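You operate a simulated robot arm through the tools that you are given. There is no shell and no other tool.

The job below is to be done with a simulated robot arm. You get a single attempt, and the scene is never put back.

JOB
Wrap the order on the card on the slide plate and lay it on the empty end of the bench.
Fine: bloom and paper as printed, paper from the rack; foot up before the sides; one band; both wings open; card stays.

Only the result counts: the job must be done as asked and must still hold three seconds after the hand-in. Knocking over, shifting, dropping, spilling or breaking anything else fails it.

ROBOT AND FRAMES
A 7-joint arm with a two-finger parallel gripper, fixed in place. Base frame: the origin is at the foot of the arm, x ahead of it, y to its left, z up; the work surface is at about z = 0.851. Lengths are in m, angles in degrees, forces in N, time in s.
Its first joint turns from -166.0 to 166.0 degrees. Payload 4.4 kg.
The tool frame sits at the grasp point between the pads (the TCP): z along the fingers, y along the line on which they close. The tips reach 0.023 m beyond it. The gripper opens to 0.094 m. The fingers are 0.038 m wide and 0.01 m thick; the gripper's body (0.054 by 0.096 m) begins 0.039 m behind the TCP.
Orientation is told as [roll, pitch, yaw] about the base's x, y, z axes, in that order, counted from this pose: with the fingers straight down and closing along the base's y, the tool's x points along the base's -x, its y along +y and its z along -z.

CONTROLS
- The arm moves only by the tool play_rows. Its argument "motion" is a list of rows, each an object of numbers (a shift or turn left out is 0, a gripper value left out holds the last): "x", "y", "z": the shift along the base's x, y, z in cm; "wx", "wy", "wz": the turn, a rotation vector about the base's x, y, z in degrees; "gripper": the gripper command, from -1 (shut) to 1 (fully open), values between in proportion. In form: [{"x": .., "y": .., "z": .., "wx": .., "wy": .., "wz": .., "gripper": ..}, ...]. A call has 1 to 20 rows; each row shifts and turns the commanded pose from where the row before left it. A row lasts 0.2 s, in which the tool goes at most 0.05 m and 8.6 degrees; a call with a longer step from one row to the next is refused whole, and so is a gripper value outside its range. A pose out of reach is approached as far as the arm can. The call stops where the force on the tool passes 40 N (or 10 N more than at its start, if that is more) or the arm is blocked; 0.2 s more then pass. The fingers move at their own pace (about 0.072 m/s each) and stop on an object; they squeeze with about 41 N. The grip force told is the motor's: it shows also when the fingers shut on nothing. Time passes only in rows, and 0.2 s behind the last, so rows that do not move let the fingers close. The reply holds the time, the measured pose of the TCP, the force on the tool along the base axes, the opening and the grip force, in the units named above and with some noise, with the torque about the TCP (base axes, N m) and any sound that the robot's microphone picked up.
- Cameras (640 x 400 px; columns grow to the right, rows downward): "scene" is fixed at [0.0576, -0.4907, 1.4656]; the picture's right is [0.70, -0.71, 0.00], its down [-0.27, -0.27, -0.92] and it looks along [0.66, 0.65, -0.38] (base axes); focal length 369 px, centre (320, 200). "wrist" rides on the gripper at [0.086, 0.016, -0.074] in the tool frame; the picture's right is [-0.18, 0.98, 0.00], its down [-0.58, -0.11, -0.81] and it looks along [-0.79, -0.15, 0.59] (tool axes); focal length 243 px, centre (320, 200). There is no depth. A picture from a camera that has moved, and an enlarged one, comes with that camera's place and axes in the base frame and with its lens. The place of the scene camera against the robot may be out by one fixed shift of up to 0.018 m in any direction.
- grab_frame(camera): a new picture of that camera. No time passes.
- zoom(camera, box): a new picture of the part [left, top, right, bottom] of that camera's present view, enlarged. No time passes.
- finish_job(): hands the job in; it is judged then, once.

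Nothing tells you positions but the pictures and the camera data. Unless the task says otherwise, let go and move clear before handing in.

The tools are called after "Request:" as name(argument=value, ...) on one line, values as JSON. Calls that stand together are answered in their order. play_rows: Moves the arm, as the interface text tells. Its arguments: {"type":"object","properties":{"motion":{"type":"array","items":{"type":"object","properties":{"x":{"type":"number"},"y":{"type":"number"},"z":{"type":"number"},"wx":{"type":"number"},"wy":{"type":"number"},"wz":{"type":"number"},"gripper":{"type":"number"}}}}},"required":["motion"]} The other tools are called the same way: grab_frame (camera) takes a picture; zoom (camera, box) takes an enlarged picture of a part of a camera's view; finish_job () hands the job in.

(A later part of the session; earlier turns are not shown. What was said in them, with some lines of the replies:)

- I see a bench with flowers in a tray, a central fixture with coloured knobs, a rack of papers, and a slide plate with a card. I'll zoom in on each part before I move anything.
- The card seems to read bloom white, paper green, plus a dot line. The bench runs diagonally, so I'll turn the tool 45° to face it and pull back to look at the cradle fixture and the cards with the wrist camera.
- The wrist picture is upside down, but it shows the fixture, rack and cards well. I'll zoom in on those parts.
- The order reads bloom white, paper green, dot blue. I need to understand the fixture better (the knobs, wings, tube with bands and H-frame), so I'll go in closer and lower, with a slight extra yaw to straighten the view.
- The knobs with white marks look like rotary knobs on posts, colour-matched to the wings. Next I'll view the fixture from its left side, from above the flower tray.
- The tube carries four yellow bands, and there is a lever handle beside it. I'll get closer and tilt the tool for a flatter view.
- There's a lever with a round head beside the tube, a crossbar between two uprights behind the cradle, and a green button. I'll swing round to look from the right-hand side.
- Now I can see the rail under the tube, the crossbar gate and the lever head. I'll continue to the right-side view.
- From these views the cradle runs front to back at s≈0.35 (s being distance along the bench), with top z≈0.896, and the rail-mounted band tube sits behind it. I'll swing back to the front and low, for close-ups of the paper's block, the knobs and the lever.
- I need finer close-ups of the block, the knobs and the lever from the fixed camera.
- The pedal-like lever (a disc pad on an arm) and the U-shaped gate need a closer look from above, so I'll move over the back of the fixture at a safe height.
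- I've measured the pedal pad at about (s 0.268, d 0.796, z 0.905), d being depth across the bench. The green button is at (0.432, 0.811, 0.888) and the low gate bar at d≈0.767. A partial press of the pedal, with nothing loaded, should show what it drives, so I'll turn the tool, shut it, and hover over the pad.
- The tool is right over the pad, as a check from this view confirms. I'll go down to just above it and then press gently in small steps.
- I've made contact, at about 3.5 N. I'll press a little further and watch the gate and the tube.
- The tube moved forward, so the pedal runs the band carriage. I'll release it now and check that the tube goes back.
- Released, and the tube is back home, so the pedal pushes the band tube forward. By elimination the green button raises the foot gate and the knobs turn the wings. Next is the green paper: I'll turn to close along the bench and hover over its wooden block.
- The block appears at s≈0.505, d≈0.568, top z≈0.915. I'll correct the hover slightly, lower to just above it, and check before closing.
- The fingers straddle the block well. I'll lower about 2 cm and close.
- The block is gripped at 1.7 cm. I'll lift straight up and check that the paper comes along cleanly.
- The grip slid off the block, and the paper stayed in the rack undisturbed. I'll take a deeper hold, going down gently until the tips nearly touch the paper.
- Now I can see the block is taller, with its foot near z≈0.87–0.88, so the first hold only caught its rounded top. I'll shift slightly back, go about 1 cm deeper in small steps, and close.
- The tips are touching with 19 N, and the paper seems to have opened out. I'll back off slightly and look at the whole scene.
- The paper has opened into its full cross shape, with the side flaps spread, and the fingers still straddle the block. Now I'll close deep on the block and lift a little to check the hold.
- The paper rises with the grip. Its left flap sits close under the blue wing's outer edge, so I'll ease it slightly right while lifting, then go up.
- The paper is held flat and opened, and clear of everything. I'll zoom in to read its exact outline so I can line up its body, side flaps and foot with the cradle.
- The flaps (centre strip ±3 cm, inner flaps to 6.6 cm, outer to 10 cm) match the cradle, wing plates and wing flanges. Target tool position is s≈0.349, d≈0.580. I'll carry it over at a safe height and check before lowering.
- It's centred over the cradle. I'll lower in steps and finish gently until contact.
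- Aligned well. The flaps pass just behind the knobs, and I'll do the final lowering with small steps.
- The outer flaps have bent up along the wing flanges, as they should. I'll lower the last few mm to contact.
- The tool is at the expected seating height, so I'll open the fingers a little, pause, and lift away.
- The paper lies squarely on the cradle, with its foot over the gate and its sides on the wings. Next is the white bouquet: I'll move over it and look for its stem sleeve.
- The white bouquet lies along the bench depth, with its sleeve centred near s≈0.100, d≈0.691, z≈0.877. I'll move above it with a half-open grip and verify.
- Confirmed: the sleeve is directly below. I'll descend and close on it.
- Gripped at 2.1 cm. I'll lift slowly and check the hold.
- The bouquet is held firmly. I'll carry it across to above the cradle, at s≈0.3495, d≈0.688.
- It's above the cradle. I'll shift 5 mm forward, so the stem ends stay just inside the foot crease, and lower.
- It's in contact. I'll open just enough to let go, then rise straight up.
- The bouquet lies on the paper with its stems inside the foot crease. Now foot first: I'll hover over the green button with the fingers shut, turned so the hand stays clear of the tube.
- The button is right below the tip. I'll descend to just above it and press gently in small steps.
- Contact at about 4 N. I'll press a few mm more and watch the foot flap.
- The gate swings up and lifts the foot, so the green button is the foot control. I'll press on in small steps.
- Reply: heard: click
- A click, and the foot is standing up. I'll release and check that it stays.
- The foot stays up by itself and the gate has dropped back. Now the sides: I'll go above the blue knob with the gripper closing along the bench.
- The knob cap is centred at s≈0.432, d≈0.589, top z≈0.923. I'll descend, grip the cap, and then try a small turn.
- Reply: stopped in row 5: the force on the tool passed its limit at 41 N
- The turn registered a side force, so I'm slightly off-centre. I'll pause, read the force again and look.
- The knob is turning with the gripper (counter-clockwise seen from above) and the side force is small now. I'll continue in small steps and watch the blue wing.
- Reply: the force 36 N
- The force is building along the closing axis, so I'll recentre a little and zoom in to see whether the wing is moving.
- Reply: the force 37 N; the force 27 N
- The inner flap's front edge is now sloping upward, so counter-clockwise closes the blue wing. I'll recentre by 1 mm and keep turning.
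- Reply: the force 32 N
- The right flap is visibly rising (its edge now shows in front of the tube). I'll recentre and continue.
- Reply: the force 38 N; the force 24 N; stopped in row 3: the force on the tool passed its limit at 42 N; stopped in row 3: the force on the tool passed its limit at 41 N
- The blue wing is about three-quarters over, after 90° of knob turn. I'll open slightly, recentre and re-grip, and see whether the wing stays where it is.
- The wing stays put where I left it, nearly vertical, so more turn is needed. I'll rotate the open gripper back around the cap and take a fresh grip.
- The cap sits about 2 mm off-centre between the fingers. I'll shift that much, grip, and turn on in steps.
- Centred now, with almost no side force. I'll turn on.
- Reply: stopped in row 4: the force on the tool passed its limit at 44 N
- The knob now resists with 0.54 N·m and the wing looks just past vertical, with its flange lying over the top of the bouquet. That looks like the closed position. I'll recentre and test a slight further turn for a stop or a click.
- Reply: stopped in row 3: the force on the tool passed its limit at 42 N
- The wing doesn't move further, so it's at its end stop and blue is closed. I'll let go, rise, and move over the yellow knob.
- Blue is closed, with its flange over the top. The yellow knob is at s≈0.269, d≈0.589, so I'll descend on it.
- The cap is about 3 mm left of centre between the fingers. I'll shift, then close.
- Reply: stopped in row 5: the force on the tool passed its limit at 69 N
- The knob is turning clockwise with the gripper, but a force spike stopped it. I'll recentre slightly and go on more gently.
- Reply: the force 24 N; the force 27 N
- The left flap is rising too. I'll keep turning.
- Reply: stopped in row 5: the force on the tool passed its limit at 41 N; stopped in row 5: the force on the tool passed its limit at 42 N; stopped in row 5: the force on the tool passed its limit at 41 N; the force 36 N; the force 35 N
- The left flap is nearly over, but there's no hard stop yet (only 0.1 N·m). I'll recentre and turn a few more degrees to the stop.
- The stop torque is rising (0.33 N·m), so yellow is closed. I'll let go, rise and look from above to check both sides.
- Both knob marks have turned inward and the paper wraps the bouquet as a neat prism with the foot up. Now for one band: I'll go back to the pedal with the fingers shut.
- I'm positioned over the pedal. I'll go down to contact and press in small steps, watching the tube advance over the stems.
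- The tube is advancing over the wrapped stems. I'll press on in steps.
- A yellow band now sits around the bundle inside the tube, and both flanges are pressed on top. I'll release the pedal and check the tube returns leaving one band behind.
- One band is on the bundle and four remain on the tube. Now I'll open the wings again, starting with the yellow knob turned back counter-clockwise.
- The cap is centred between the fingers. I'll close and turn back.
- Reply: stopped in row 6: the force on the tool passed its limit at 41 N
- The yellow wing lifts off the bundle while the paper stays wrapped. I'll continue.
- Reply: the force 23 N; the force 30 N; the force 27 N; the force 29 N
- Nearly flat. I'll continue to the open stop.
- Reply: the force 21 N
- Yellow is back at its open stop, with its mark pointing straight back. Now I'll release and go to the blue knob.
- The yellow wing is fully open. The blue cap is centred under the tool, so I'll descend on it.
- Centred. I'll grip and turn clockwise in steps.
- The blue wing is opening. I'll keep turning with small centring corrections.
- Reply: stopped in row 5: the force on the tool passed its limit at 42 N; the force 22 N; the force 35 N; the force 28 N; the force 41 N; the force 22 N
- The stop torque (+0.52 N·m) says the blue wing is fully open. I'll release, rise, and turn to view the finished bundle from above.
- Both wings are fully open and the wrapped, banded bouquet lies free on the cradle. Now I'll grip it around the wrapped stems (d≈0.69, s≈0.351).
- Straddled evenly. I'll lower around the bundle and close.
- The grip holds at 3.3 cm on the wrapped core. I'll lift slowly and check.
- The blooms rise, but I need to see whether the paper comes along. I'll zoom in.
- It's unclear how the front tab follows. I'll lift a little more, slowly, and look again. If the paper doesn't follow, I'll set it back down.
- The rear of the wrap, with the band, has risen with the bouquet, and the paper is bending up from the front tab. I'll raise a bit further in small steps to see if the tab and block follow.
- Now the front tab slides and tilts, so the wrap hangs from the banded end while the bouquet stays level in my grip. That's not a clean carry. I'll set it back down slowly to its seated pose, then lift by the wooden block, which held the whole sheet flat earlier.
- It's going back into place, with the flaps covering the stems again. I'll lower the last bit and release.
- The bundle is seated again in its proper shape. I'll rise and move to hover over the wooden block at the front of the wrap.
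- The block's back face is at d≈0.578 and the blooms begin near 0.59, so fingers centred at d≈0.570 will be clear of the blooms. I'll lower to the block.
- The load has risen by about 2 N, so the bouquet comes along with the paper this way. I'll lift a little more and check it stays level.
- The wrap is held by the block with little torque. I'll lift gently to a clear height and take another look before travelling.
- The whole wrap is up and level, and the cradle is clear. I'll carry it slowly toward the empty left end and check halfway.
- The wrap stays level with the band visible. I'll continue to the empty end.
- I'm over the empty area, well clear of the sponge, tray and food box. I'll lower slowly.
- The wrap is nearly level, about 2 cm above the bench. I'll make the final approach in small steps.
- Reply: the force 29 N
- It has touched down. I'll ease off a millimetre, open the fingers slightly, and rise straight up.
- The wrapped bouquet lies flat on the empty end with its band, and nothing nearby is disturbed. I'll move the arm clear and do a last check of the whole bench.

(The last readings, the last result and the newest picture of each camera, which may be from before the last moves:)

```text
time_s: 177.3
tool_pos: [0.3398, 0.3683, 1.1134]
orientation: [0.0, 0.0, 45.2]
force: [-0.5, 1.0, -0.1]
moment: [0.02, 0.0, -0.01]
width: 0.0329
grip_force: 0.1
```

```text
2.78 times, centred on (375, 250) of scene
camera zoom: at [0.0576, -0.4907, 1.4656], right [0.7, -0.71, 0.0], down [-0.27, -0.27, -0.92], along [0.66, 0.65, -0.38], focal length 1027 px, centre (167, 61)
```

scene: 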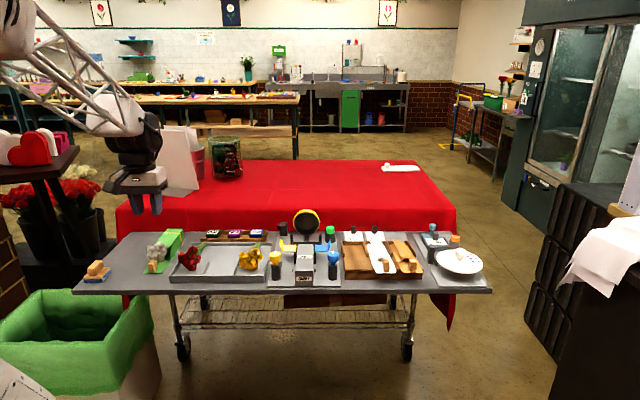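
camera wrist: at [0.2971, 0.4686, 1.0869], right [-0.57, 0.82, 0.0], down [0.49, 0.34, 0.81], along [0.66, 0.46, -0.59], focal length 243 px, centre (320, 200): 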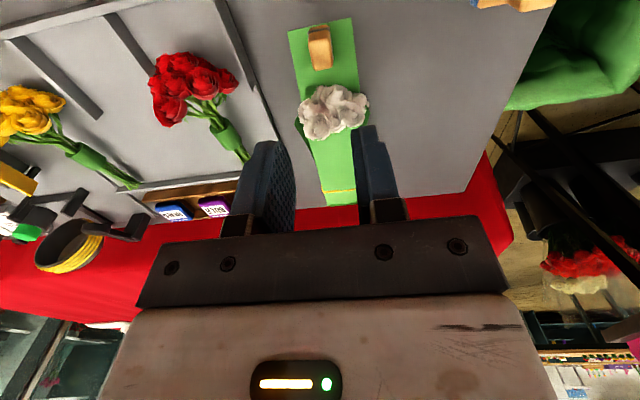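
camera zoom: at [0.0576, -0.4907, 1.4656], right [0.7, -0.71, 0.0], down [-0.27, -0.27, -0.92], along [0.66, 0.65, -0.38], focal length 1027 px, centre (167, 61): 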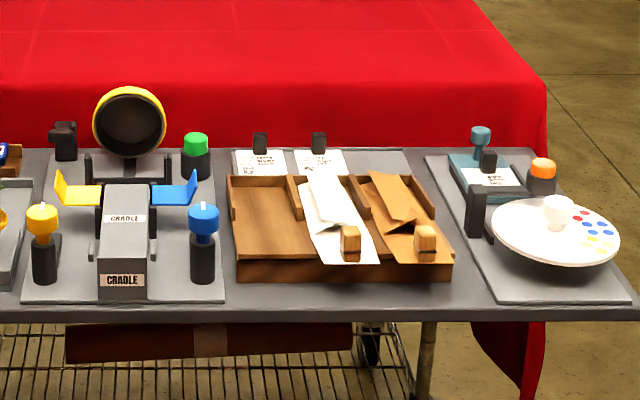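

Everything is in place. The white bouquet is wrapped in the green paper with the foot up and one band, lying flat on the empty end. Both wings are open, the card is untouched and the arm is clear, so I'm handing in.

Request:
finish_job()

```text
The job is handed in.
```

I wrapped the white bouquet in green paper, as the card says, and laid it flat on the empty left end of the bench. I've handed the job in, but the reply only confirmed receipt, so I don't know how it was judged.

- **Paper:** it came from the rack. My first grip slipped off its wooden block, and the paper opened out as I took the second grip.
- **Folding:** the foot went up first, using the green button, and stayed up. Then I closed both sides with the knobs.
- **Band:** one yellow band is on the bundle, and four are left on the tube. Before loading anything I pressed the band pedal slightly to see what it did; no band came off.
- **Wings:** both are turned back to their open stops.
- **Carrying:** my first lift, by the stems, tilted the paper. I put the bundle back on the cradle and carried it by the paper's block instead, and it stayed level.
- **Card:** it's still on the slide plate. It also lists a blue dot, which I left alone because your notes only named bloom and paper.

In the last pictures, nothing else on the bench had moved, and the arm was clear of the bundle with the gripper empty.
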